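You operate a simulated robot arm through the tools that you are given. There is no shell and no other tool.

You run a simulated robot arm. Do the job below in one go: nothing can be reset, and whatever is moved stays where it is left.

Task
Put the carton that says "seals" from the blue-legged table top on the steel work table top and the carton labelled "foil" on the top of the blue cabinet. Open the grey drawer of the sample bench, put the pink holder in the inside of the grey drawer of the sample bench, then shut the drawer. Take the blue holder from the blue-legged table top and leave it on the sample bench top. Take the folded grey cloth from the top of the dry box and leave it in the green crate. Take the black lens on the sample bench top and put it away on the optics bench top. Any order will do.

Only the result counts: the job must be done as asked and must still hold three seconds after the hand-in. Knocking over, shifting, dropping, spilling or breaking anything else fails it. A push-on lid holds only when it is set on centred and level and pressed home; a screw cap is set on level and turned clockwise until tight. Flat cloth is picked up by pressing the open fingertips on it (5 to 10 N) and closing them slowly along it; thin cloth reads only 2 to 8 mm in the jaws.

Robot
A 6-joint arm with a two-finger gripper on a trunk, on a base that drives. Base frame: it is fixed to the floor where the robot stands at the start and does not move with it; the origin is under the middle of the robot, x ahead of it, y to its left, z up. Readings come in cm, degrees, newtons and seconds.
With the tool pointing down near the work surface it reaches from about 36 to 86 cm from the robot's upright axis, wherever it stands. Its first joint turns from -166.0 to 166.0 degrees. Places, roughly: black lens [100, 125, 100]; blue carton, brown carton, grey carton, white cart [50, 0, 75]; blue holder [50, 25, 75]; folded grey cloth (8x6x2 cm) [70, 70, 130]; green crate (26x17x11 cm) [80, -200, 80]; grey drawer of the sample bench [60, 120, 70]; inside of the grey drawer of the sample bench [60, 120, 60]; optics bench top [-120, -70, 80]; pink holder [75, 0, 75]; sample bench top [70, 150, 90]; steel work table top [-140, -350, 80]; top of the blue cabinet [60, 280, 90]. Payload 2.45 kg.
Tool frame: the origin (TCP) lies between the finger pads and is the grasp point; the fingertips stand 2 cm ahead of it; z points along the fingers, y is the line along which they close. Largest opening 14 cm; the body of the gripper starts 16.8 cm behind the TCP.
Orientation is that of the tool frame in the base frame, as a unit quaternion [w, x, y, z]. With the fingers straight down and closing along the base's y, the tool's x points along the base's -x, its y along +y and its z along -z.

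Tools
- The arm moves only by the tool send_rows. Its arguments are lists of equal length, an entry for each row: "xyz": the shift along the tool's x, y, z in cm, a list of three; "rot": the turn, a rotation vector about the tool's x, y, z in degrees, a list of three; "jaw": the finger opening in cm, from 0 to 14. In form: {"xyz": [[x, y, z], ...], "rot": [[ax, ay, az], ...], "jaw": [jaw, ...]}. A call has 1 to 20 rows; each row shifts and turns the commanded pose from where the row before left it, along the tool's axes as they then stand. Rows are played at 5 a second. More than 5 cm and 8.6 degrees between two rows, or a gripper value outside its range, and nothing of the call is played. A pose out of reach is approached as far as the arm can. The call stops where the force on the tool passes 40 N (or 10 N more than at its start, if that is more) or the arm is blocked; 0.2 s more then pass. The fingers move at their own pace (about 4.5 cm/s each) and stop on an object; they squeeze with about 29 N. The grip force told is the motor's: it shows also when the fingers shut on nothing. Time passes only in rows, and 0.2 s behind the last, so rows that do not move let the fingers close. It gives the time, the measured TCP pose, the force on the tool (base axes), the opening and the grip force at its end, in the units of the frame above (readings bear some noise), with the torque about the TCP (base axes, N m) and any sound that the robot's microphone picked up, and new pictures: "pictures" is both (left out), scene, wrist or none.
- Cameras (640 x 400 px; columns grow to the right, rows downward): "scene" is now at [1.49, 19.71, 182.48]; the picture's right is [1.00, -0.09, 0.00], its down [-0.08, -0.93, -0.36] and it looks along [0.03, 0.36, -0.93] (base axes); focal length 220 px, centre (320, 200). "wrist" rides on the gripper at [7.8, 1.1, -20.9] in the tool frame; the picture's right is [-0.14, 0.99, 0.00], its down [-0.92, -0.13, -0.37] and it looks along [-0.37, -0.05, 0.93] (tool axes); focal length 280 px, centre (320, 200). There is no depth. A picture from a camera that has moved, and an enlarged one, comes with that camera's place and axes in the base frame and with its lens.
- slide_trunk(by): slides the trunk up (or, below 0, down) by that many cm; the arm and the scene camera ride with it, the base frame stays. It gives what a move gives, with no picture.
- steer(legs): drives the robot by 1 to 6 legs, each [ahead, left, turn to the left] in cm, cm and degrees, along the robot's own axes; the way and the turn of a leg run together, so that a leg with both is an arc; at most 150 cm and 180 degrees a leg. The arm and the cameras ride along, it lands a little off, and it stops where it bumps. It gives what a move gives, and a new picture of the scene camera.
- aim_head(pan, tilt): turns the head with the scene camera to pan (to the left, within 143 degrees either way) and tilt (down, from -29 to 69), counted from straight ahead of the robot. It gives what a move gives, and a new picture of the scene camera.
- inspect(camera, box): a new picture of the part [left, top, right, bottom] of that camera's present view, enlarged. It takes no simulated time.
- job_done(): hands the job in; it is judged then, once.

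Places have to be worked out from the pictures, the camera data and where the tool is seen. Open the gripper and draw the arm clear of the work before you hand the job in, unless the task says otherwise.

The tools are called after ">>>" as name(argument=value, ...) on one line, values as JSON. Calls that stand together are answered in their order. send_rows: Moves the arm, as the interface text tells. Its arguments: {"type":"object","properties":{"xyz":{"type":"array"},"rot":{"type":"array"},"jaw":{"type":"array"},"pictures":{"type":"string","enum":["both","scene","wrist","none"]}},"required":["xyz","rot","jaw"]} The other tools are called the same way: slide_trunk (by) slides the trunk up or down; steer (legs) drives the base; aim_head (pan, tilt) turns the head that bears the scene camera; inspect (camera, box) takes an enlarged picture of a part of a camera's view; job_done () hands the job in.

At the start:

```text
clock: 0.0
tcp_pos: [30.78, 38.56, 154.76]
tool_rot: [-0.001, 0.0, 1.0, 0.0]
contact_force: [0.4, -0.1, 0.9]
moment: [-0.02, 0.01, 0.0]
finger_gap: 13.99
grip_force: 0.0
trunk travel left (down, up): [-10.0, 13.0]
robot x, y, heading: [0.12, 0.44, 0.1]
head pan, tilt: [84.8, 68.8]
```

scene: 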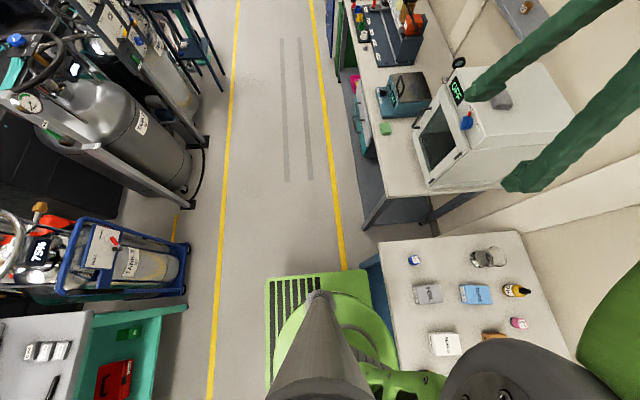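
wrist: 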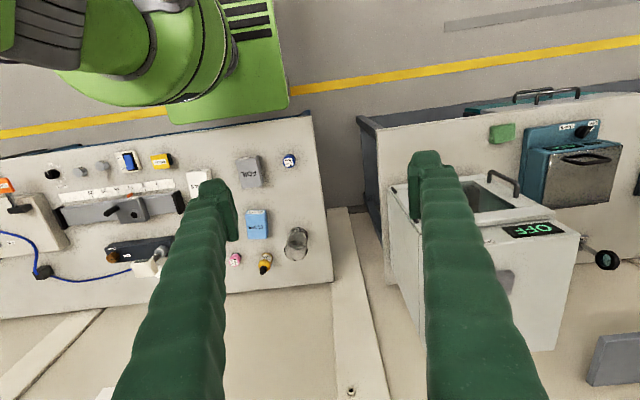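

The start pictures show the blue-legged table to the right of the robot's view with several small items, and the sample bench beyond it. I enlarge parts of the views to read the labels before moving.

>>> inspect(camera="scene", box=[380, 230, 580, 355])

>>> inspect(camera="wrist", box=[180, 130, 340, 280])

>>> inspect(camera="scene", box=[330, 0, 600, 200])

>>> inspect(camera="wrist", box=[380, 80, 640, 300])

```text
3.20 times, centred on (480, 292) of scene
camera zoom: at [1.49, 19.71, 182.48], right [1.0, -0.09, 0.0], down [-0.08, -0.93, -0.36], along [0.03, 0.36, -0.93], focal length 702 px, centre (-192, -96)
```

zoom: 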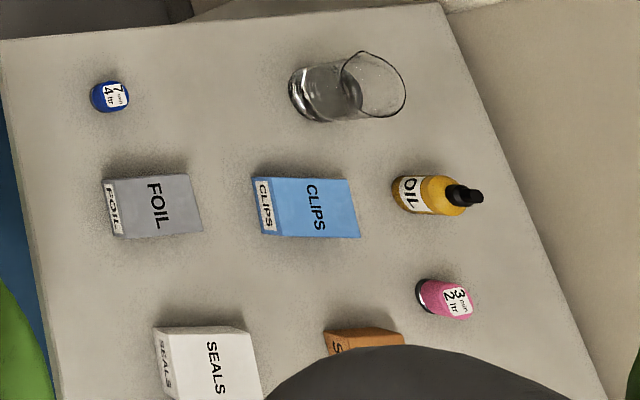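

```text
2.67 times, centred on (260, 205) of wrist
camera zoom: at [22.92, 39.6, 175.61], right [0.14, 0.99, 0.0], down [0.92, -0.13, 0.37], along [0.37, -0.05, -0.93], focal length 748 px, centre (480, 187)
```

zoom: 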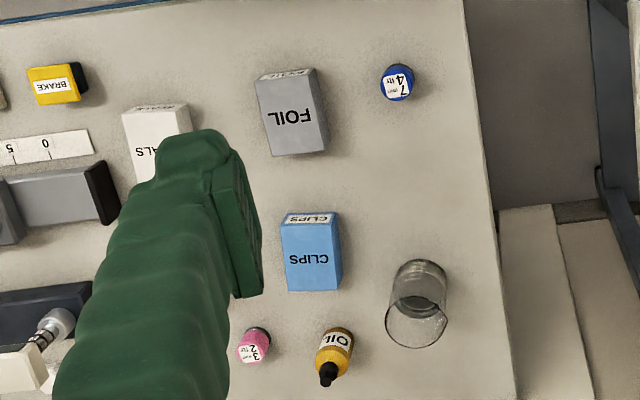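

```text
2.00 times, centred on (465, 100) of scene
camera zoom: at [1.49, 19.71, 182.48], right [1.0, -0.09, 0.0], down [-0.08, -0.93, -0.36], along [0.03, 0.36, -0.93], focal length 439 px, centre (30, 400)
```

zoom: 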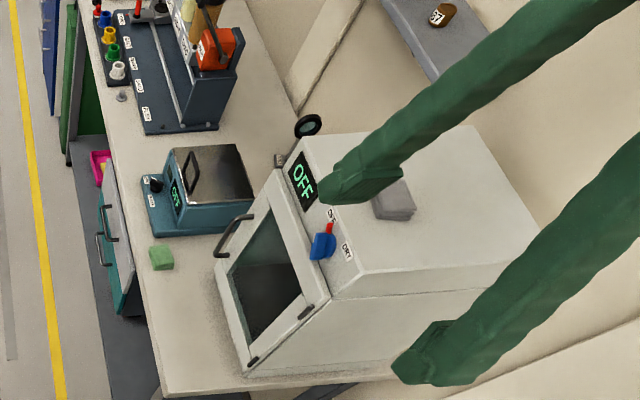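

```text
1.82 times, centred on (510, 190) of wrist
camera zoom: at [22.92, 39.6, 175.61], right [0.14, 0.99, 0.0], down [0.92, -0.13, 0.37], along [0.37, -0.05, -0.93], focal length 510 px, centre (-26, 218)
```

zoom: 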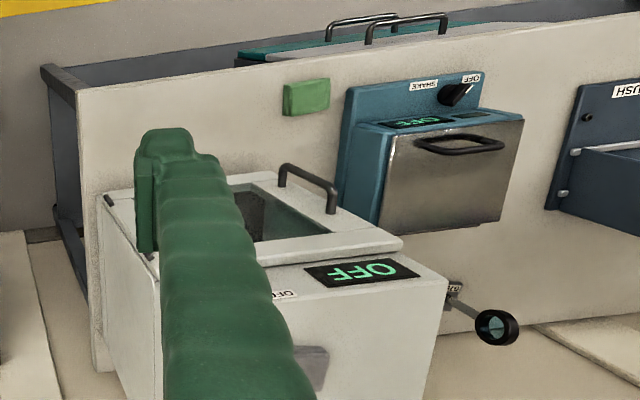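

The labels read FOIL (grey), CLIPS (blue), SEALS (white), with a blue holder marked 7/4 and a pink one marked 3/2. I turn the head to survey the rest of the room before moving anything.

>>> aim_head(pan=0, tilt=55)

>>> aim_head(pan=60, tilt=30)

>>> aim_head(pan=-75, tilt=30)

>>> aim_head(pan=-140, tilt=30)

>>> aim_head(pan=140, tilt=30)

```text
clock: 1.6
tcp_pos: [30.8, 38.55, 154.74]
tool_rot: [0.001, 0.0, 1.0, 0.0]
contact_force: [0.0, -0.5, 0.0]
moment: [0.02, 0.0, -0.01]
finger_gap: 14.0
grip_force: 0.1
trunk travel left (down, up): [-10.0, 13.0]
robot x, y, heading: [0.11, -0.05, -0.0]
head pan, tilt: [0.0, 55.0]
camera scene: at [8.2, 14.15, 184.02], right [0.0, -1.0, 0.0], down [-0.82, 0.0, -0.57], along [0.57, 0.0, -0.82], focal length 220 px, centre (320, 200)
```

scene: 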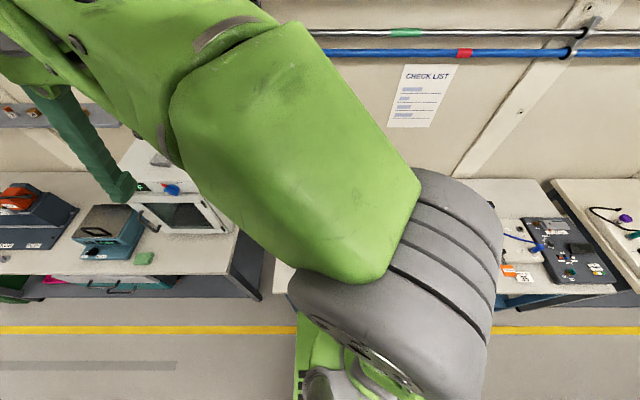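

```text
clock: 2.9
tcp_pos: [30.76, 38.5, 154.74]
tool_rot: [0.001, -0.001, 1.0, 0.0]
contact_force: [-0.2, -0.3, -0.2]
moment: [-0.01, 0.02, -0.04]
finger_gap: 13.99
grip_force: 0.1
trunk travel left (down, up): [-10.0, 13.0]
robot x, y, heading: [0.17, 0.03, 0.1]
head pan, tilt: [60.0, 30.0]
camera scene: at [5.52, 21.97, 187.62], right [0.87, -0.5, 0.0], down [-0.25, -0.43, -0.87], along [0.43, 0.75, -0.5], focal length 220 px, centre (320, 200)
```

scene: 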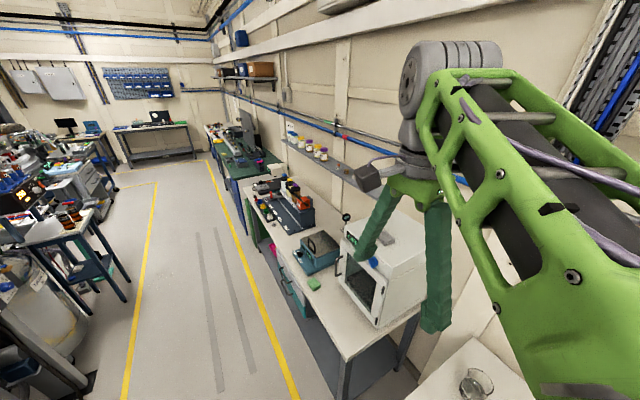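

```text
clock: 5.1
tcp_pos: [30.82, 38.54, 154.81]
tool_rot: [-0.001, 0.0, 1.0, 0.0]
contact_force: [0.3, -0.5, 0.2]
moment: [-0.01, -0.01, 0.0]
finger_gap: 13.99
grip_force: 0.0
trunk travel left (down, up): [-10.0, 13.0]
robot x, y, heading: [0.11, -0.14, -0.0]
head pan, tilt: [-75.0, 30.0]
camera scene: at [3.33, 5.41, 187.63], right [-0.97, -0.26, 0.0], down [-0.13, 0.48, -0.87], along [0.22, -0.84, -0.5], focal length 220 px, centre (320, 200)
```

scene: 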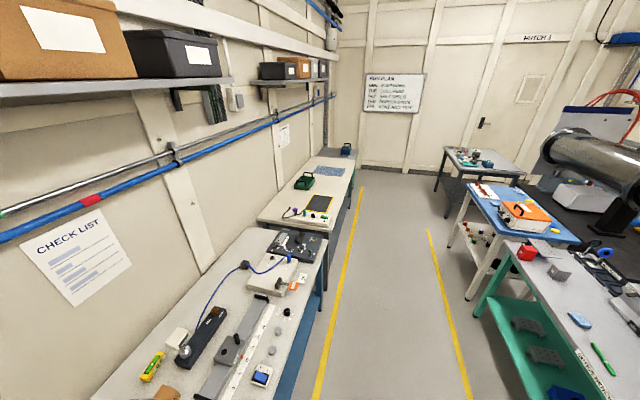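

```text
clock: 6.4
tcp_pos: [30.56, 38.6, 154.86]
tool_rot: [0.0, 0.0, 1.0, 0.0]
contact_force: [0.1, 0.0, 0.1]
moment: [-0.02, -0.05, 0.02]
finger_gap: 14.01
grip_force: 0.1
trunk travel left (down, up): [-10.0, 13.0]
robot x, y, heading: [-0.05, 0.01, 0.1]
head pan, tilt: [-140.0, 30.0]
camera scene: at [-5.93, 8.32, 187.63], right [-0.64, 0.77, 0.0], down [0.38, 0.32, -0.87], along [-0.66, -0.56, -0.5], focal length 220 px, centre (320, 200)
```

scene: 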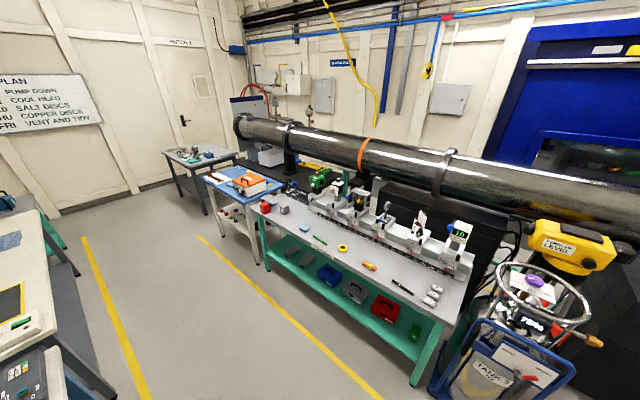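

```text
clock: 10.3
tcp_pos: [30.76, 38.53, 154.79]
tool_rot: [0.0, 0.0, 1.0, 0.0]
contact_force: [-0.6, -0.9, 0.0]
moment: [0.04, -0.01, -0.02]
finger_gap: 14.01
grip_force: 0.0
trunk travel left (down, up): [-10.0, 13.0]
robot x, y, heading: [0.13, 0.08, -0.0]
head pan, tilt: [140.0, 30.0]
camera scene: at [-5.94, 19.96, 187.63], right [0.64, 0.77, 0.0], down [0.38, -0.32, -0.87], along [-0.66, 0.56, -0.5], focal length 220 px, centre (320, 200)
```

scene: 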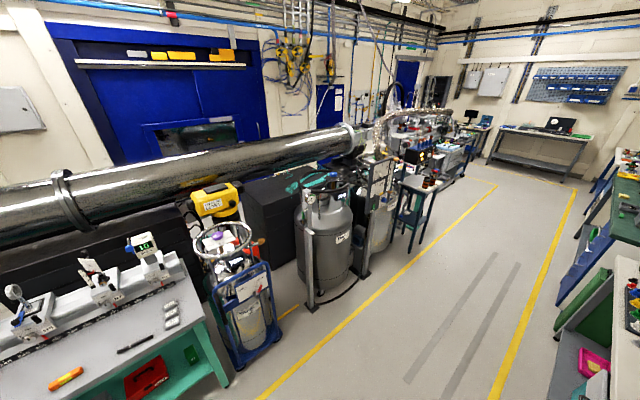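

The survey shows the layout: the benches with the blue-legged table on the +x side, and the optics bench and steel table on the far side. I look closer at the sample bench and cabinet side first.

>>> aim_head(pan=72, tilt=32)

>>> inspect(camera="scene", box=[250, 130, 450, 255])

>>> inspect(camera="scene", box=[300, 200, 500, 325])

>>> inspect(camera="wrist", box=[560, 220, 640, 270])

```text
clock: 11.7
tcp_pos: [30.6, 38.46, 154.77]
tool_rot: [0.001, 0.0, 1.0, 0.0]
contact_force: [-0.3, -0.5, 0.0]
moment: [-0.01, 0.01, 0.01]
finger_gap: 13.98
grip_force: 0.0
trunk travel left (down, up): [-10.0, 13.0]
robot x, y, heading: [0.38, 0.11, -0.0]
head pan, tilt: [72.0, 32.0]
camera scene: at [3.75, 22.66, 187.31], right [0.95, -0.31, 0.0], down [-0.16, -0.5, -0.85], along [0.26, 0.81, -0.53], focal length 220 px, centre (320, 200)
```

scene: 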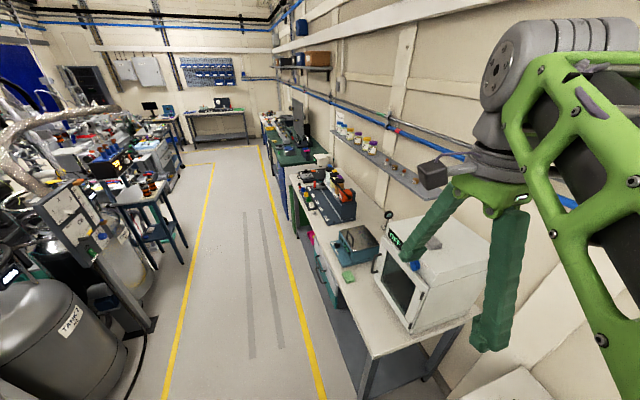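

```text
3.20 times, centred on (350, 192) of scene
camera zoom: at [3.75, 22.66, 187.31], right [0.95, -0.31, 0.0], down [-0.16, -0.5, -0.85], along [0.26, 0.81, -0.53], focal length 702 px, centre (224, 224)
```

zoom: 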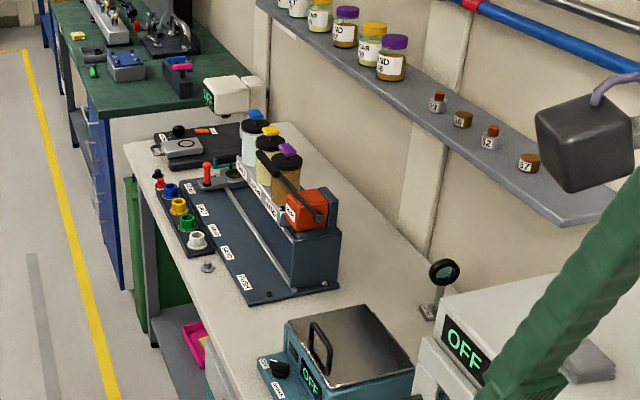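

```text
3.20 times, centred on (400, 262) of scene
camera zoom: at [3.75, 22.66, 187.31], right [0.95, -0.31, 0.0], down [-0.16, -0.5, -0.85], along [0.26, 0.81, -0.53], focal length 702 px, centre (64, 0)
```

zoom: 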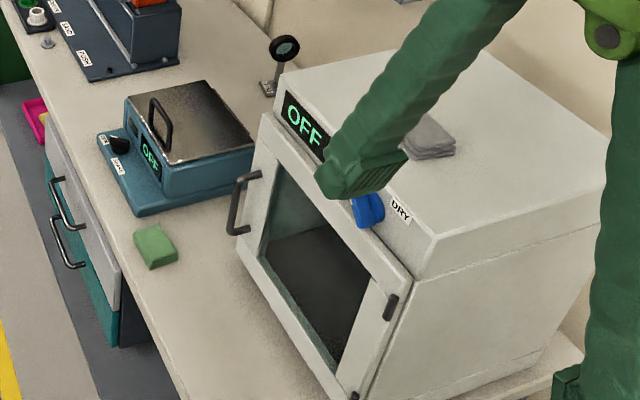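

```text
8.00 times, centred on (600, 245) of wrist
camera zoom: at [22.92, 39.6, 175.61], right [0.14, 0.99, 0.0], down [0.92, -0.13, 0.37], along [0.37, -0.05, -0.93], focal length 2243 px, centre (-1920, -160)
```

zoom: 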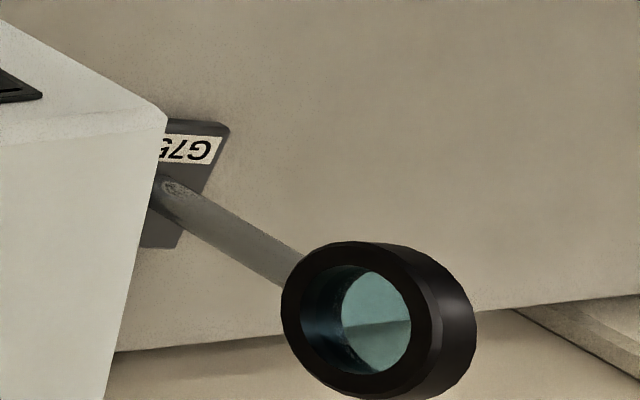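

The lens stands on a small post-and-foot behind the dry box; the grey drawer is the upper one under the bench. I look straight down near the robot to judge the base's footprint, and at the other destinations.

>>> aim_head(pan=-60, tilt=69)

>>> aim_head(pan=-85, tilt=32)

>>> inspect(camera="scene", box=[100, 130, 340, 280])

>>> inspect(camera="scene", box=[340, 130, 580, 280])

```text
clock: 13.8
tcp_pos: [30.77, 38.6, 154.73]
tool_rot: [0.0, 0.0, 1.0, 0.0]
contact_force: [-0.1, 0.3, -0.4]
moment: [0.01, 0.01, -0.01]
finger_gap: 14.0
grip_force: 0.1
trunk travel left (down, up): [-10.0, 13.0]
robot x, y, heading: [-0.34, 0.21, -0.1]
head pan, tilt: [-60.0, 68.8]
camera scene: at [3.79, 9.3, 182.48], right [-0.87, -0.5, 0.0], down [-0.47, 0.81, -0.36], along [0.18, -0.31, -0.93], focal length 220 px, centre (320, 200)
```

scene: 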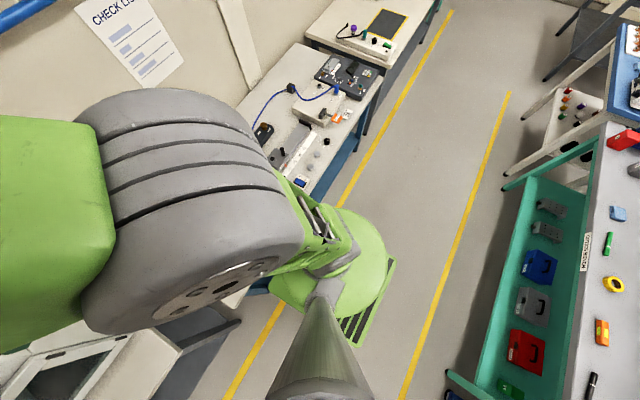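

```text
clock: 14.8
tcp_pos: [30.72, 38.64, 154.74]
tool_rot: [-0.001, 0.0, 1.0, 0.001]
contact_force: [0.0, 0.9, -0.1]
moment: [-0.03, 0.02, 0.01]
finger_gap: 14.0
grip_force: 0.0
trunk travel left (down, up): [-10.0, 13.0]
robot x, y, heading: [-0.01, 0.26, -0.0]
head pan, tilt: [-85.0, 32.0]
camera scene: at [1.78, 5.22, 187.3], right [-1.0, -0.09, 0.0], down [-0.05, 0.53, -0.85], along [0.07, -0.84, -0.53], focal length 220 px, centre (320, 200)
```

scene: 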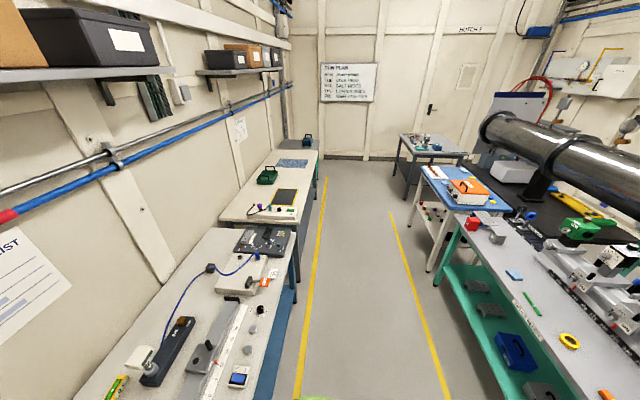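

```text
2.67 times, centred on (220, 205) of scene
camera zoom: at [1.78, 5.22, 187.3], right [-1.0, -0.09, 0.0], down [-0.05, 0.53, -0.85], along [0.07, -0.84, -0.53], focal length 585 px, centre (587, 187)
```

zoom: 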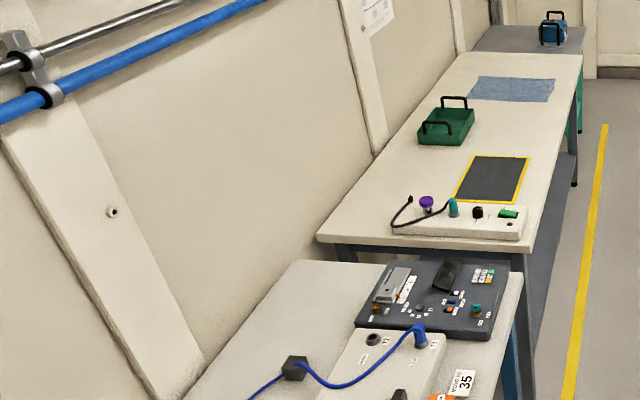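

```text
2.67 times, centred on (460, 205) of scene
camera zoom: at [1.78, 5.22, 187.3], right [-1.0, -0.09, 0.0], down [-0.05, 0.53, -0.85], along [0.07, -0.84, -0.53], focal length 585 px, centre (-53, 187)
```

zoom: 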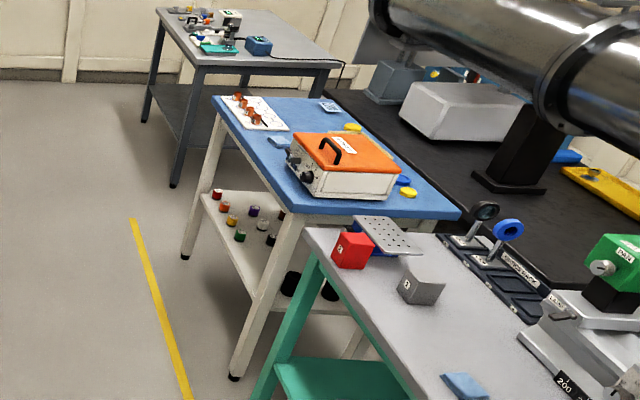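

The green crate is the tray with two handles on the next-but-one bench and the steel table is at the far end. I bring the gripper over the blue-legged table, staying high, to view the items with the wrist camera.

>>> send_rows(xyz=[[-0.92, -3.35, 2.97], [-0.92, -3.35, 2.97], [-0.92, -3.35, 2.97], [-0.92, -3.35, 2.97], [-0.92, -3.35, 2.97], [-0.92, -3.35, 2.97], [-0.92, -3.35, 2.97], [-0.92, -3.35, 2.97], [-0.92, -3.35, 2.97], [-0.92, -3.35, 2.97]], rot=[[0, 0, 0], [0, 0, 0], [0, 0, 0], [0, 0, 0], [0, 0, 0], [0, 0, 0], [0, 0, 0], [0, 0, 0], [0, 0, 0], [0, 0, 0]], jaw=[14, 14, 14, 14, 14, 14, 14, 14, 14, 14], pictures="wrist")

```text
clock: 17.0
tcp_pos: [40.04, 4.98, 125.12]
tool_rot: [0.0, 0.0, 1.0, 0.0]
contact_force: [0.1, -0.6, 0.2]
moment: [0.03, 0.04, -0.02]
finger_gap: 13.99
grip_force: 0.0
trunk travel left (down, up): [-10.0, 13.0]
robot x, y, heading: [0.36, 0.26, -0.1]
head pan, tilt: [-85.0, 32.0]
camera wrist: at [32.27, 5.97, 145.89], right [0.14, 0.99, 0.0], down [0.92, -0.13, 0.37], along [0.36, -0.05, -0.93], focal length 280 px, centre (320, 200)
```

wrist: 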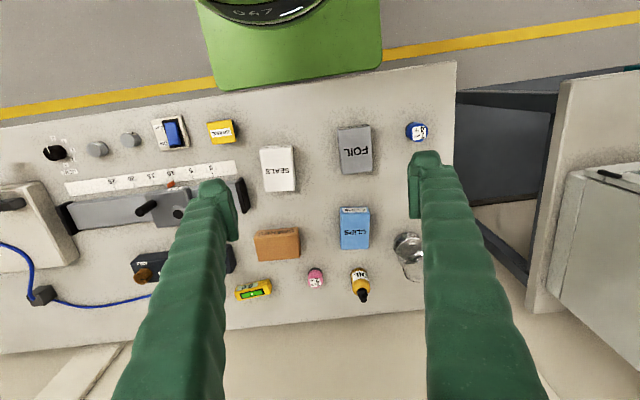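

The wrist view now shows all four cartons and both holders clearly. I enlarge it to read the labels and the brown carton.

>>> inspect(camera="wrist", box=[220, 100, 460, 310])

>>> inspect(camera="wrist", box=[290, 240, 390, 310])

>>> inspect(camera="wrist", box=[390, 100, 450, 150])

```text
1.90 times, centred on (340, 205) of wrist
camera zoom: at [32.27, 5.97, 145.89], right [0.14, 0.99, 0.0], down [0.92, -0.13, 0.37], along [0.36, -0.05, -0.93], focal length 534 px, centre (282, 190)
```

zoom: 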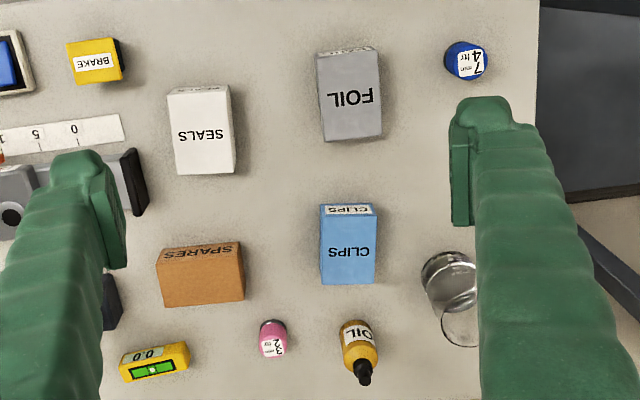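

```text
5.71 times, centred on (340, 275) of wrist
camera zoom: at [32.27, 5.97, 145.89], right [0.14, 0.99, 0.0], down [0.92, -0.13, 0.37], along [0.36, -0.05, -0.93], focal length 1602 px, centre (206, -229)
```

zoom: 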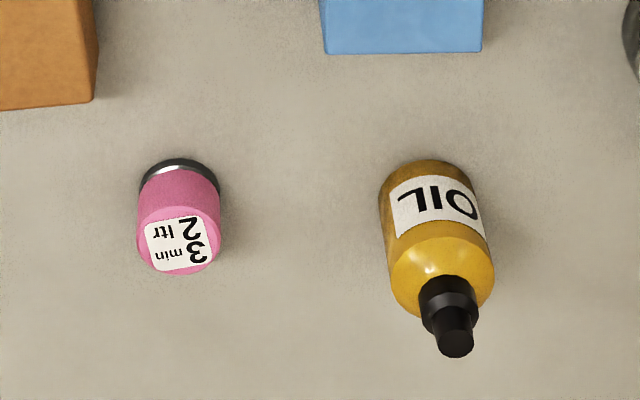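

```text
8.00 times, centred on (420, 125) of wrist
camera zoom: at [32.27, 5.97, 145.89], right [0.14, 0.99, 0.0], down [0.92, -0.13, 0.37], along [0.36, -0.05, -0.93], focal length 2243 px, centre (-480, 800)
```

zoom: 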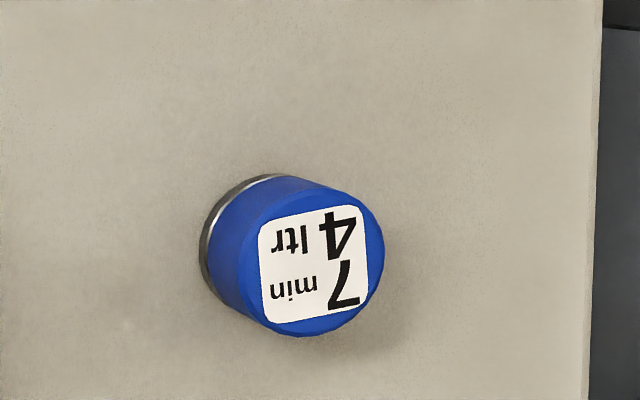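

The cartons read SEALS (white), FOIL (grey), CLIPS (blue), SPARES (brown). Triangulating two wrist views puts the table top near z≈77 and the blue holder near (44.3, 26.1), so I move above it for a close look.

>>> send_rows(xyz=[[-0.54, 2.64, 3.0], [-0.54, 2.64, 3.0], [-0.54, 2.64, 3.0], [-0.54, 2.64, 3.0], [-0.54, 2.64, 3.0], [-0.54, 2.64, 3.0], [-0.54, 2.64, 3.0], [-0.54, 2.64, 3.0]], rot=[[0, 0, 0], [0, 0, 0], [0, 0, 0], [0, 0, 0], [0, 0, 0], [0, 0, 0], [0, 0, 0], [0, 0, 0]], jaw=[8, 8, 8, 8, 8, 8, 8, 8], pictures="wrist")

```text
clock: 18.8
tcp_pos: [44.38, 26.49, 101.06]
tool_rot: [0.0, 0.0, 1.0, 0.0]
contact_force: [-0.6, 0.2, -0.6]
moment: [-0.03, -0.01, 0.0]
finger_gap: 8.01
grip_force: 0.0
trunk travel left (down, up): [-10.0, 13.0]
robot x, y, heading: [-0.15, 0.01, -0.4]
head pan, tilt: [-85.0, 32.0]
camera wrist: at [36.51, 27.44, 121.83], right [0.14, 0.99, 0.0], down [0.92, -0.13, 0.37], along [0.37, -0.05, -0.93], focal length 280 px, centre (320, 200)
```

wrist: 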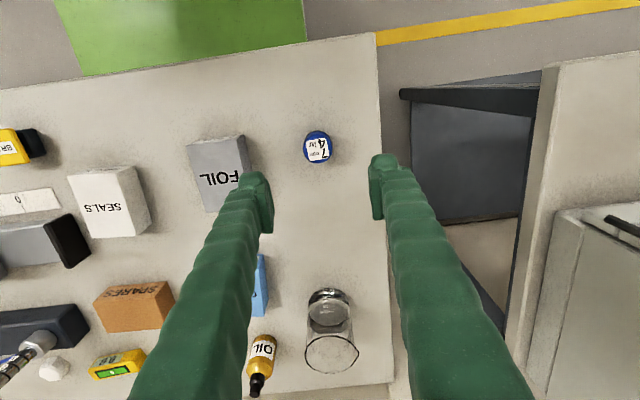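

The blue holder's label sits at pixel (318,147), which agrees with about (44.1, 26.1). I descend most of the way and check again.

>>> send_rows(xyz=[[0.1, -0.2, 3.5], [0.1, -0.2, 3.5], [0, 0, 3.5], [0, 0, 3.5]], rot=[[0, 0, 0], [0, 0, 0], [0, 0, 0], [0, 0, 0]], jaw=[8, 8, 8, 8], pictures="wrist")

```text
clock: 19.8
tcp_pos: [43.97, 25.98, 87.08]
tool_rot: [0.0, 0.0, 1.0, 0.0]
contact_force: [1.0, -0.8, 0.8]
moment: [-0.01, 0.05, 0.0]
finger_gap: 7.99
grip_force: 0.2
trunk travel left (down, up): [-10.0, 13.0]
robot x, y, heading: [-0.23, -0.08, 0.1]
head pan, tilt: [-85.0, 32.0]
camera wrist: at [36.3, 26.95, 107.95], right [0.14, 0.99, 0.0], down [0.92, -0.13, 0.37], along [0.36, -0.05, -0.93], focal length 280 px, centre (320, 200)
```

wrist: 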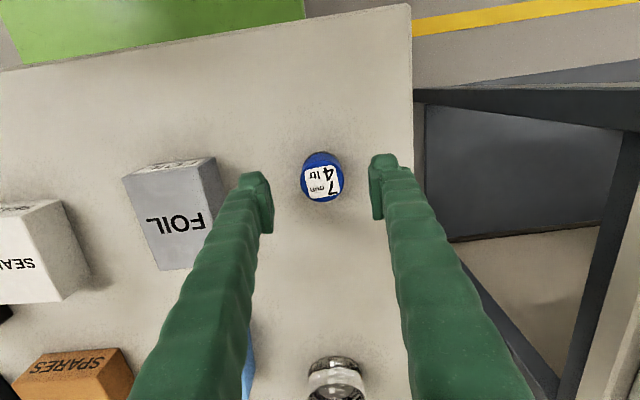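

The holder is nearly centred between the fingers. I lower another 4 cm and check once more before closing.

>>> send_rows(xyz=[[0, 0, 2], [0, 0, 2]], rot=[[0, 0, 0], [0, 0, 0]], jaw=[8, 8], pictures="wrist")

>>> inspect(camera="wrist", box=[220, 130, 420, 255])

```text
clock: 20.4
tcp_pos: [43.93, 25.75, 83.07]
tool_rot: [0.0, 0.0, 1.0, 0.0]
contact_force: [0.0, 0.4, 0.2]
moment: [0.0, -0.01, -0.02]
finger_gap: 7.99
grip_force: 0.0
trunk travel left (down, up): [-10.0, 13.0]
robot x, y, heading: [0.11, -0.14, -0.2]
head pan, tilt: [-85.0, 32.0]
camera wrist: at [36.25, 26.77, 103.99], right [0.14, 0.99, 0.0], down [0.92, -0.13, 0.37], along [0.36, -0.05, -0.93], focal length 280 px, centre (320, 200)
```

wrist: 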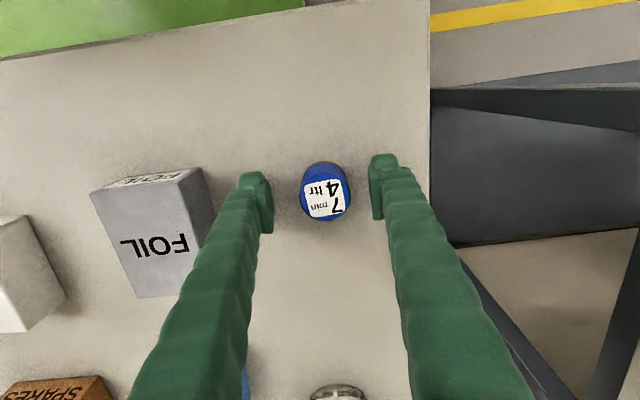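

```text
3.20 times, centred on (320, 192) of wrist
camera zoom: at [36.25, 26.77, 103.99], right [0.14, 0.99, 0.0], down [0.92, -0.13, 0.37], along [0.36, -0.05, -0.93], focal length 897 px, centre (320, 224)
```

zoom: 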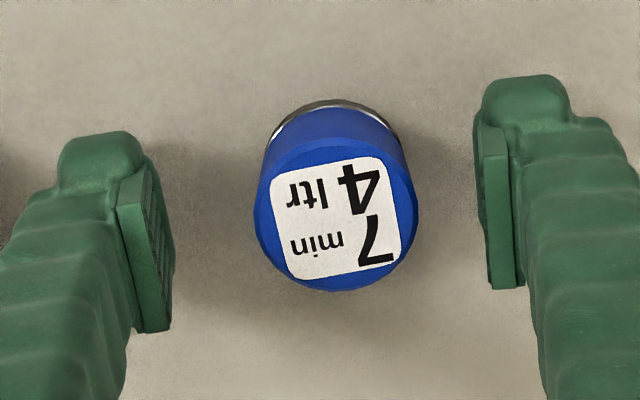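

The holder's top is about 0.4 cm off centre, so I correct that, lower 3 cm, and close the jaws on it.

>>> send_rows(xyz=[[-0.3, 0.35, 1.0], [0, 0, 1.0], [0, 0, 0.8], [0, 0, 0], [0, 0, 0], [0, 0, 0], [0, 0, 0], [0, 0, 0]], rot=[[0, 0, 0], [0, 0, 0], [0, 0, 0], [0, 0, 0], [0, 0, 0], [0, 0, 0], [0, 0, 0], [0, 0, 0]], jaw=[8, 8, 8, 5, 3, 2, 2, 2], pictures="wrist")

```text
clock: 21.0
tcp_pos: [44.27, 26.12, 81.8]
tool_rot: [-0.001, 0.0, 1.0, 0.001]
contact_force: [-5.1, -2.2, 20.4]
moment: [-0.16, 0.12, 0.0]
finger_gap: 8.02
grip_force: 0.6
trunk travel left (down, up): [-10.0, 13.0]
robot x, y, heading: [0.08, 0.13, 0.2]
head pan, tilt: [-85.0, 32.0]
stopped in row 2: the force on the tool passed its limit at 51 N (the readings are from after the stop); the commanded pose is now the measured one
camera wrist: at [36.48, 27.14, 102.65], right [0.14, 0.99, 0.0], down [0.92, -0.13, 0.37], along [0.36, -0.05, -0.93], focal length 280 px, centre (320, 200)
```

wrist: 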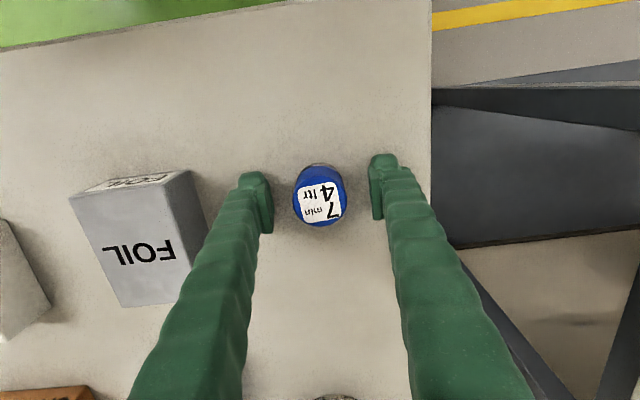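

The fingertips touched the table at TCP z≈81.8, so the table top is about z=79.8. I raise 0.6 cm and close on the holder.

>>> send_rows(xyz=[[0, 0, -0.6], [0, 0, 0], [0, 0, 0], [0, 0, 0], [0, 0, 0], [0, 0, 0], [0, 0, 0]], rot=[[0, 0, 0], [0, 0, 0], [0, 0, 0], [0, 0, 0], [0, 0, 0], [0, 0, 0], [0, 0, 0]], jaw=[8, 6, 4, 3, 2, 2, 2], pictures="wrist")

```text
clock: 22.6
tcp_pos: [44.37, 26.18, 82.21]
tool_rot: [0.0, 0.001, 1.0, 0.0]
contact_force: [0.4, -0.7, 0.5]
moment: [-0.05, -0.02, 0.01]
finger_gap: 3.83
grip_force: 29.0
trunk travel left (down, up): [-10.0, 13.0]
robot x, y, heading: [-0.13, -0.41, 0.0]
head pan, tilt: [-85.0, 32.0]
camera wrist: at [36.6, 27.2, 103.1], right [0.14, 0.99, 0.0], down [0.92, -0.13, 0.37], along [0.37, -0.05, -0.93], focal length 280 px, centre (320, 200)
```

wrist: 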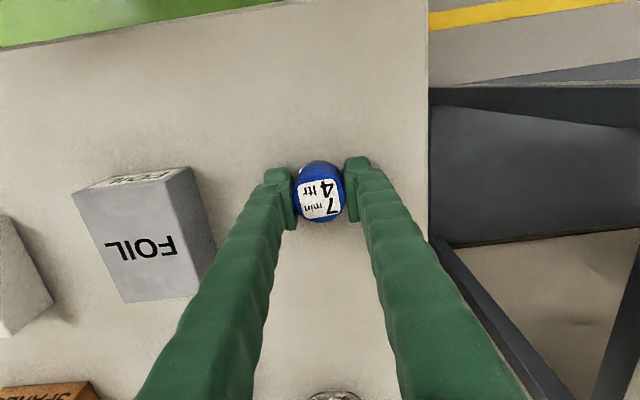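

The jaws hold the blue holder at 3.83 cm. I lift it well clear, then back the base away from the table and drive left toward the sample bench.

>>> send_rows(xyz=[[0, 0, -2], [0, 0, -4], [0, 0, -4.5], [0, 0, -4.5], [0, 0, -4.5], [0.5, 0, -4.5], [0.5, 0, -4.5], [0.5, 0, -4.5], [0.5, 0, -4.5]], rot=[[0, 0, 0], [0, 0, 0], [0, 0, 0], [0, 0, 0], [0, 0, 0], [0, 0, 0], [0, 0, 0], [0, 0, 0], [0, 0, 0]], jaw=[2, 2, 2, 2, 2, 2, 2, 2, 2], pictures="wrist")

>>> aim_head(pan=50, tilt=50)

```text
clock: 24.6
tcp_pos: [42.02, 25.9, 119.7]
tool_rot: [0.001, 0.0, 1.0, 0.0]
contact_force: [-0.2, 0.4, -1.0]
moment: [-0.02, -0.01, 0.0]
finger_gap: 2.01
grip_force: 0.1
trunk travel left (down, up): [-10.0, 13.0]
robot x, y, heading: [0.14, 0.19, -0.1]
head pan, tilt: [-85.0, 32.0]
camera wrist: at [34.27, 27.0, 140.64], right [0.14, 0.99, 0.0], down [0.92, -0.13, 0.37], along [0.36, -0.05, -0.93], focal length 280 px, centre (320, 200)
```

wrist: 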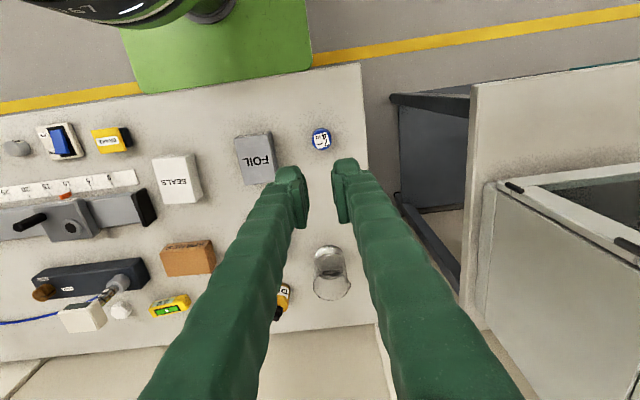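

```text
clock: 26.8
tcp_pos: [42.12, 26.01, 119.71]
tool_rot: [0.0, 0.0, 1.0, 0.0]
contact_force: [-0.3, -0.8, -0.9]
moment: [0.01, 0.01, -0.01]
finger_gap: 1.97
grip_force: 0.0
trunk travel left (down, up): [-10.0, 13.0]
robot x, y, heading: [0.15, -0.19, 0.0]
head pan, tilt: [50.0, 50.0]
camera scene: at [5.95, 20.04, 184.67], right [0.77, -0.64, 0.0], down [-0.49, -0.59, -0.64], along [0.41, 0.49, -0.77], focal length 220 px, centre (320, 200)
```

scene: 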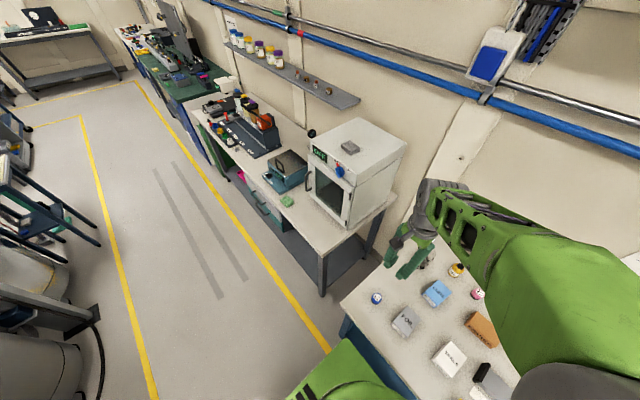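

The jaws read 2.0 cm and the holder is still on the table, so it slipped out during the lift. I zoom in on it to see its state.

>>> inspect(camera="wrist", box=[290, 110, 350, 160])

>>> inspect(camera="scene", box=[350, 270, 510, 380])

```text
8.00 times, centred on (320, 135) of wrist
camera zoom: at [34.36, 27.04, 140.53], right [0.14, 0.99, 0.0], down [0.92, -0.13, 0.37], along [0.37, -0.05, -0.93], focal length 2243 px, centre (320, 720)
```

zoom: 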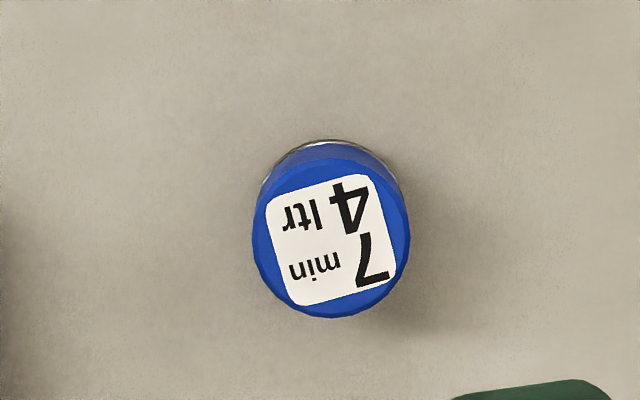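

```text
3.64 times, centred on (430, 325) of scene
camera zoom: at [5.95, 20.04, 184.67], right [0.77, -0.64, 0.0], down [-0.49, -0.59, -0.64], along [0.41, 0.49, -0.77], focal length 798 px, centre (-80, -254)
```

zoom: 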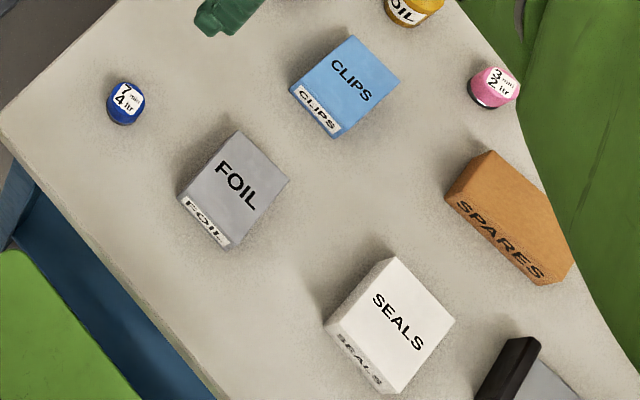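

The holder still stands upright at about (44.1, 26.0) with its top near z=84. I go back down with the jaws open to try again, this time lifting slowly and watching the force.

>>> send_rows(xyz=[[-0.5, 0.0, 4.5], [-0.5, 0.0, 4.5], [-0.5, 0.0, 4.5], [-0.5, 0.0, 4.5], [0, 0, 4.5], [0, 0, 4.5], [0, 0, 4.0], [0, 0, 3.5]], rot=[[0, 0, 0], [0, 0, 0], [0, 0, 0], [0, 0, 0], [0, 0, 0], [0, 0, 0], [0, 0, 0], [0, 0, 0]], jaw=[8, 8, 8, 8, 8, 8, 8, 8], pictures="wrist")

>>> inspect(camera="wrist", box=[220, 130, 420, 255])

```text
clock: 28.6
tcp_pos: [44.33, 26.08, 85.15]
tool_rot: [0.0, 0.0, 1.0, 0.0]
contact_force: [-0.4, 0.1, 0.0]
moment: [-0.01, -0.01, 0.01]
finger_gap: 7.98
grip_force: 0.1
trunk travel left (down, up): [-10.0, 13.0]
robot x, y, heading: [-0.04, 0.04, -0.1]
head pan, tilt: [50.0, 50.0]
camera wrist: at [36.54, 27.1, 106.04], right [0.14, 0.99, 0.0], down [0.92, -0.13, 0.37], along [0.37, -0.05, -0.93], focal length 280 px, centre (320, 200)
```

wrist: 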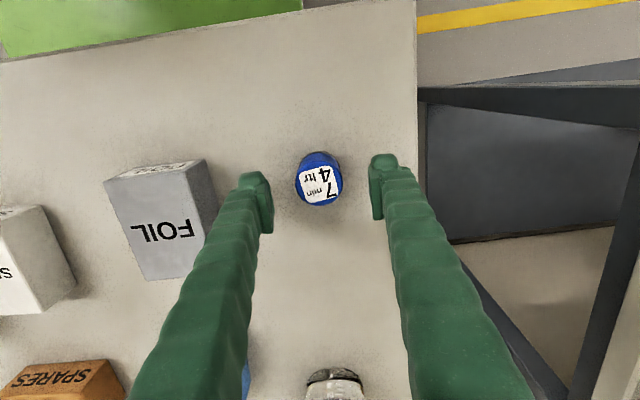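

```text
3.20 times, centred on (320, 192) of wrist
camera zoom: at [36.54, 27.1, 106.04], right [0.14, 0.99, 0.0], down [0.92, -0.13, 0.37], along [0.37, -0.05, -0.93], focal length 897 px, centre (320, 224)
```

zoom: 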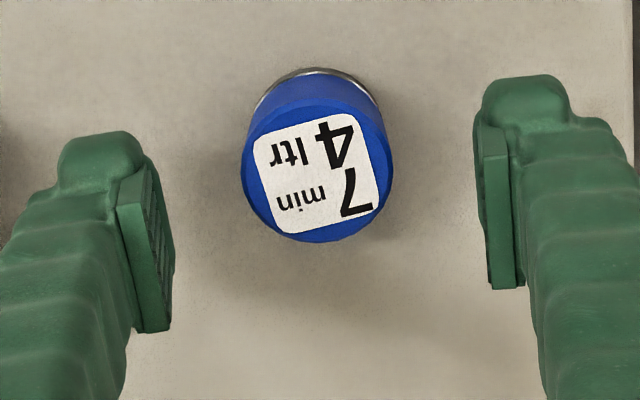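

The holder's top centre is about 0.6 cm nearer the robot than the tool axis. I correct that, lower to just above the table, close, and raise only 1 cm slowly.

>>> send_rows(xyz=[[0.5, 0, 1.0], [0, 0, 1.0], [0, 0, 0.8], [0, 0, 0], [0, 0, 0], [0, 0, 0], [0, 0, 0], [0, 0, 0], [0, 0, 0], [0, 0, 0], [0, 0, -0.2], [0, 0, -0.2], [0, 0, -0.2], [0, 0, -0.2], [0, 0, -0.2]], rot=[[0, 0, 0], [0, 0, 0], [0, 0, 0], [0, 0, 0], [0, 0, 0], [0, 0, 0], [0, 0, 0], [0, 0, 0], [0, 0, 0], [0, 0, 0], [0, 0, 0], [0, 0, 0], [0, 0, 0], [0, 0, 0], [0, 0, 0]], jaw=[8, 8, 8, 6, 4, 2, 0, 0, 0, 0, 0, 0, 0, 0, 0], pictures="wrist")

>>> inspect(camera="wrist", box=[220, 130, 420, 255])

```text
clock: 31.8
tcp_pos: [43.83, 26.11, 83.48]
tool_rot: [0.0, 0.0, 1.0, 0.0]
contact_force: [-0.4, -0.4, -0.4]
moment: [0.02, -0.01, -0.02]
finger_gap: 3.78
grip_force: 29.3
trunk travel left (down, up): [-10.0, 13.0]
robot x, y, heading: [0.05, -0.13, -0.1]
head pan, tilt: [50.0, 50.0]
camera wrist: at [36.05, 27.22, 104.33], right [0.14, 0.99, 0.0], down [0.92, -0.13, 0.37], along [0.37, -0.05, -0.93], focal length 280 px, centre (320, 200)
```

wrist: 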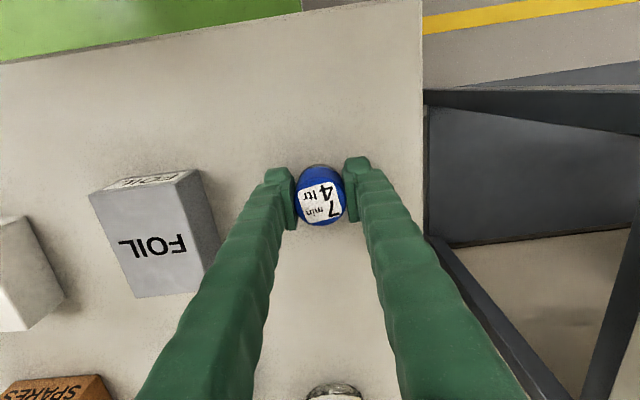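

```text
3.20 times, centred on (320, 192) of wrist
camera zoom: at [36.05, 27.22, 104.33], right [0.14, 0.99, 0.0], down [0.92, -0.13, 0.37], along [0.37, -0.05, -0.93], focal length 897 px, centre (320, 224)
```

zoom: 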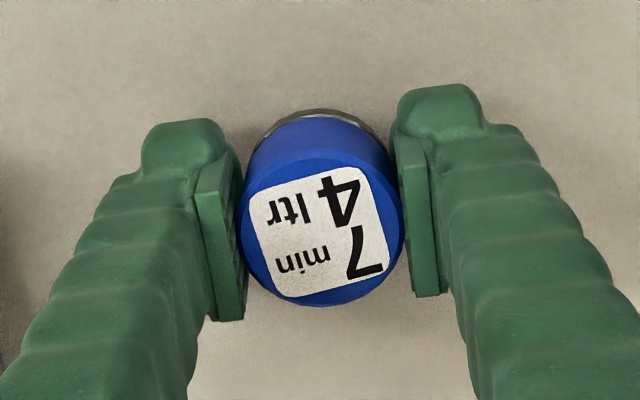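

The grip holds at 3.78 cm after a 1 cm rise, but I can't yet tell whether the holder came along. I raise slowly 3 cm more and look again.

>>> send_rows(xyz=[[0, 0, -0.3], [0, 0, -0.3], [0, 0, -0.3], [0, 0, -0.3], [0, 0, -0.3]], rot=[[0, 0, 0], [0, 0, 0], [0, 0, 0], [0, 0, 0], [0, 0, 0]], jaw=[0, 0, 0, 0, 0], pictures="wrist")

>>> inspect(camera="wrist", box=[220, 130, 420, 255])

```text
clock: 33.0
tcp_pos: [43.85, 26.2, 84.92]
tool_rot: [-0.001, 0.001, 1.0, 0.0]
contact_force: [-0.3, -0.1, -0.6]
moment: [-0.01, -0.01, -0.03]
finger_gap: 3.79
grip_force: 29.2
trunk travel left (down, up): [-10.0, 13.0]
robot x, y, heading: [0.14, 0.25, 0.3]
head pan, tilt: [50.0, 50.0]
camera wrist: at [36.02, 27.24, 105.85], right [0.14, 0.99, 0.0], down [0.92, -0.13, 0.37], along [0.37, -0.05, -0.93], focal length 280 px, centre (320, 200)
```

wrist: 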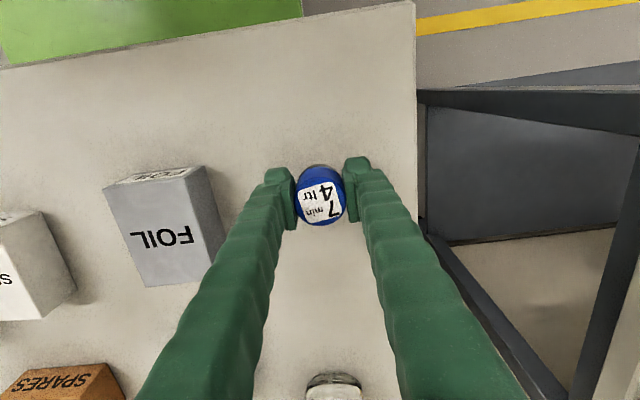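

```text
3.20 times, centred on (320, 192) of wrist
camera zoom: at [36.02, 27.24, 105.85], right [0.14, 0.99, 0.0], down [0.92, -0.13, 0.37], along [0.37, -0.05, -0.93], focal length 897 px, centre (320, 224)
```

zoom: 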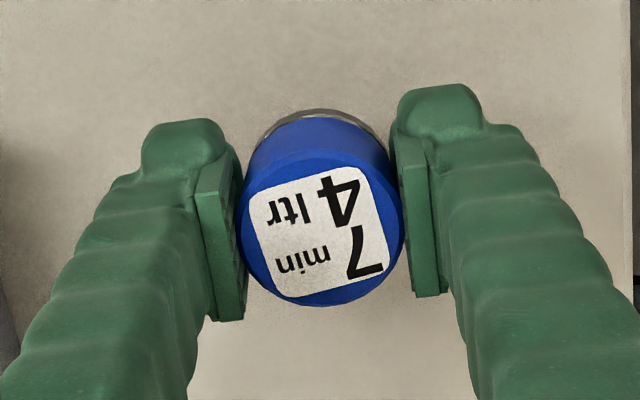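

The holder's view relative to the fingers is unchanged, so it is lifted now. I keep raising with a gentle ramp.

>>> send_rows(xyz=[[0, 0, -0.5], [0, 0, -0.8], [0, 0, -1.1], [0, 0, -1.4], [0, 0, -1.7], [0, 0, -2], [0, 0, -2], [0, 0, -2], [0, 0, -2], [0, 0, -2], [0, 0, -2], [0, 0, -2], [0, 0, -1.6], [0, 0, -1.2], [0, 0, -0.8], [0, 0, -0.4], [0, 0, 0]], rot=[[0, 0, 0], [0, 0, 0], [0, 0, 0], [0, 0, 0], [0, 0, 0], [0, 0, 0], [0, 0, 0], [0, 0, 0], [0, 0, 0], [0, 0, 0], [0, 0, 0], [0, 0, 0], [0, 0, 0], [0, 0, 0], [0, 0, 0], [0, 0, 0], [0, 0, 0]], jaw=[0, 0, 0, 0, 0, 0, 0, 0, 0, 0, 0, 0, 0, 0, 0, 0, 0], pictures="wrist")

```text
clock: 36.6
tcp_pos: [43.9, 26.13, 108.52]
tool_rot: [0.0, 0.001, 1.0, 0.0]
contact_force: [-0.2, -0.1, -1.3]
moment: [0.0, -0.01, -0.04]
finger_gap: 3.81
grip_force: 28.9
trunk travel left (down, up): [-10.0, 13.0]
robot x, y, heading: [0.35, 0.09, -0.0]
head pan, tilt: [50.0, 50.0]
camera wrist: at [36.04, 27.15, 129.33], right [0.14, 0.99, 0.0], down [0.92, -0.13, 0.37], along [0.37, -0.05, -0.93], focal length 280 px, centre (320, 200)
```

wrist: 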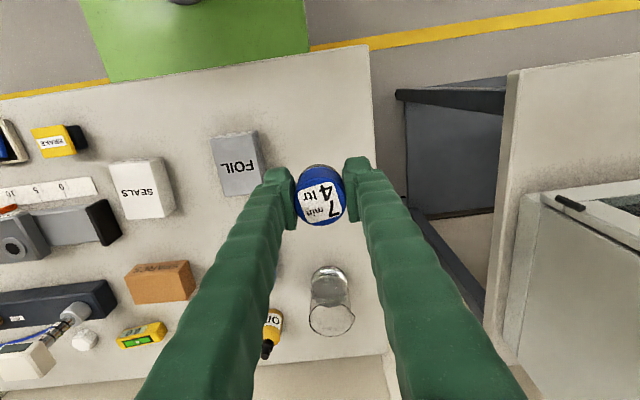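

The holder is held firmly at z=108. I back the base off 8 cm and drive left 60 cm to stand in front of the near end of the sample bench.

>>> steer(legs=[[-8, 0, 0], [0, 60, 0]])

>>> inspect(camera="wrist", box=[0, 0, 640, 400])

```text
clock: 43.0
tcp_pos: [34.88, 87.03, 108.39]
tool_rot: [0.0, -0.007, 1.0, 0.0]
contact_force: [0.6, -0.2, -0.9]
moment: [-0.01, 0.01, -0.02]
finger_gap: 3.77
grip_force: 29.2
trunk travel left (down, up): [-10.0, 13.0]
robot x, y, heading: [-8.65, 60.57, 0.8]
head pan, tilt: [50.0, 50.0]
camera scene: at [-2.88, 80.44, 184.67], right [0.78, -0.63, 0.0], down [-0.48, -0.59, -0.64], along [0.41, 0.5, -0.77], focal length 220 px, centre (320, 200)
```

scene: 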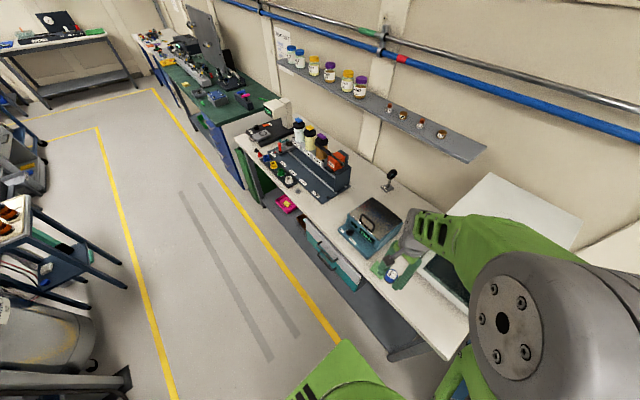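

```text
1.00 times, centred on (320, 200) of wrist (not enlarged: the box is as wide or as high as the picture)
camera zoom: at [27.1, 87.96, 129.31], right [0.12, 0.99, 0.0], down [0.92, -0.11, 0.37], along [0.37, -0.05, -0.93], focal length 280 px, centre (320, 200)
```

zoom: 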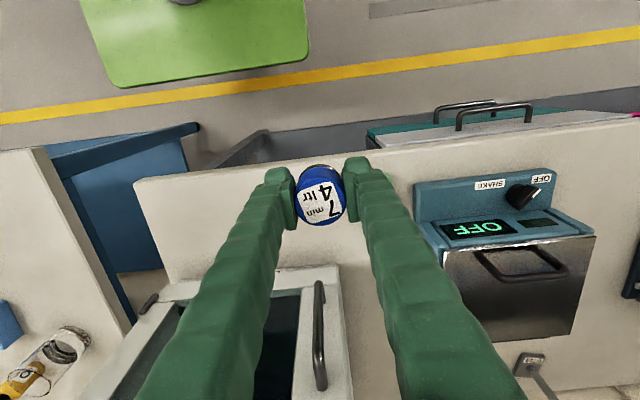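

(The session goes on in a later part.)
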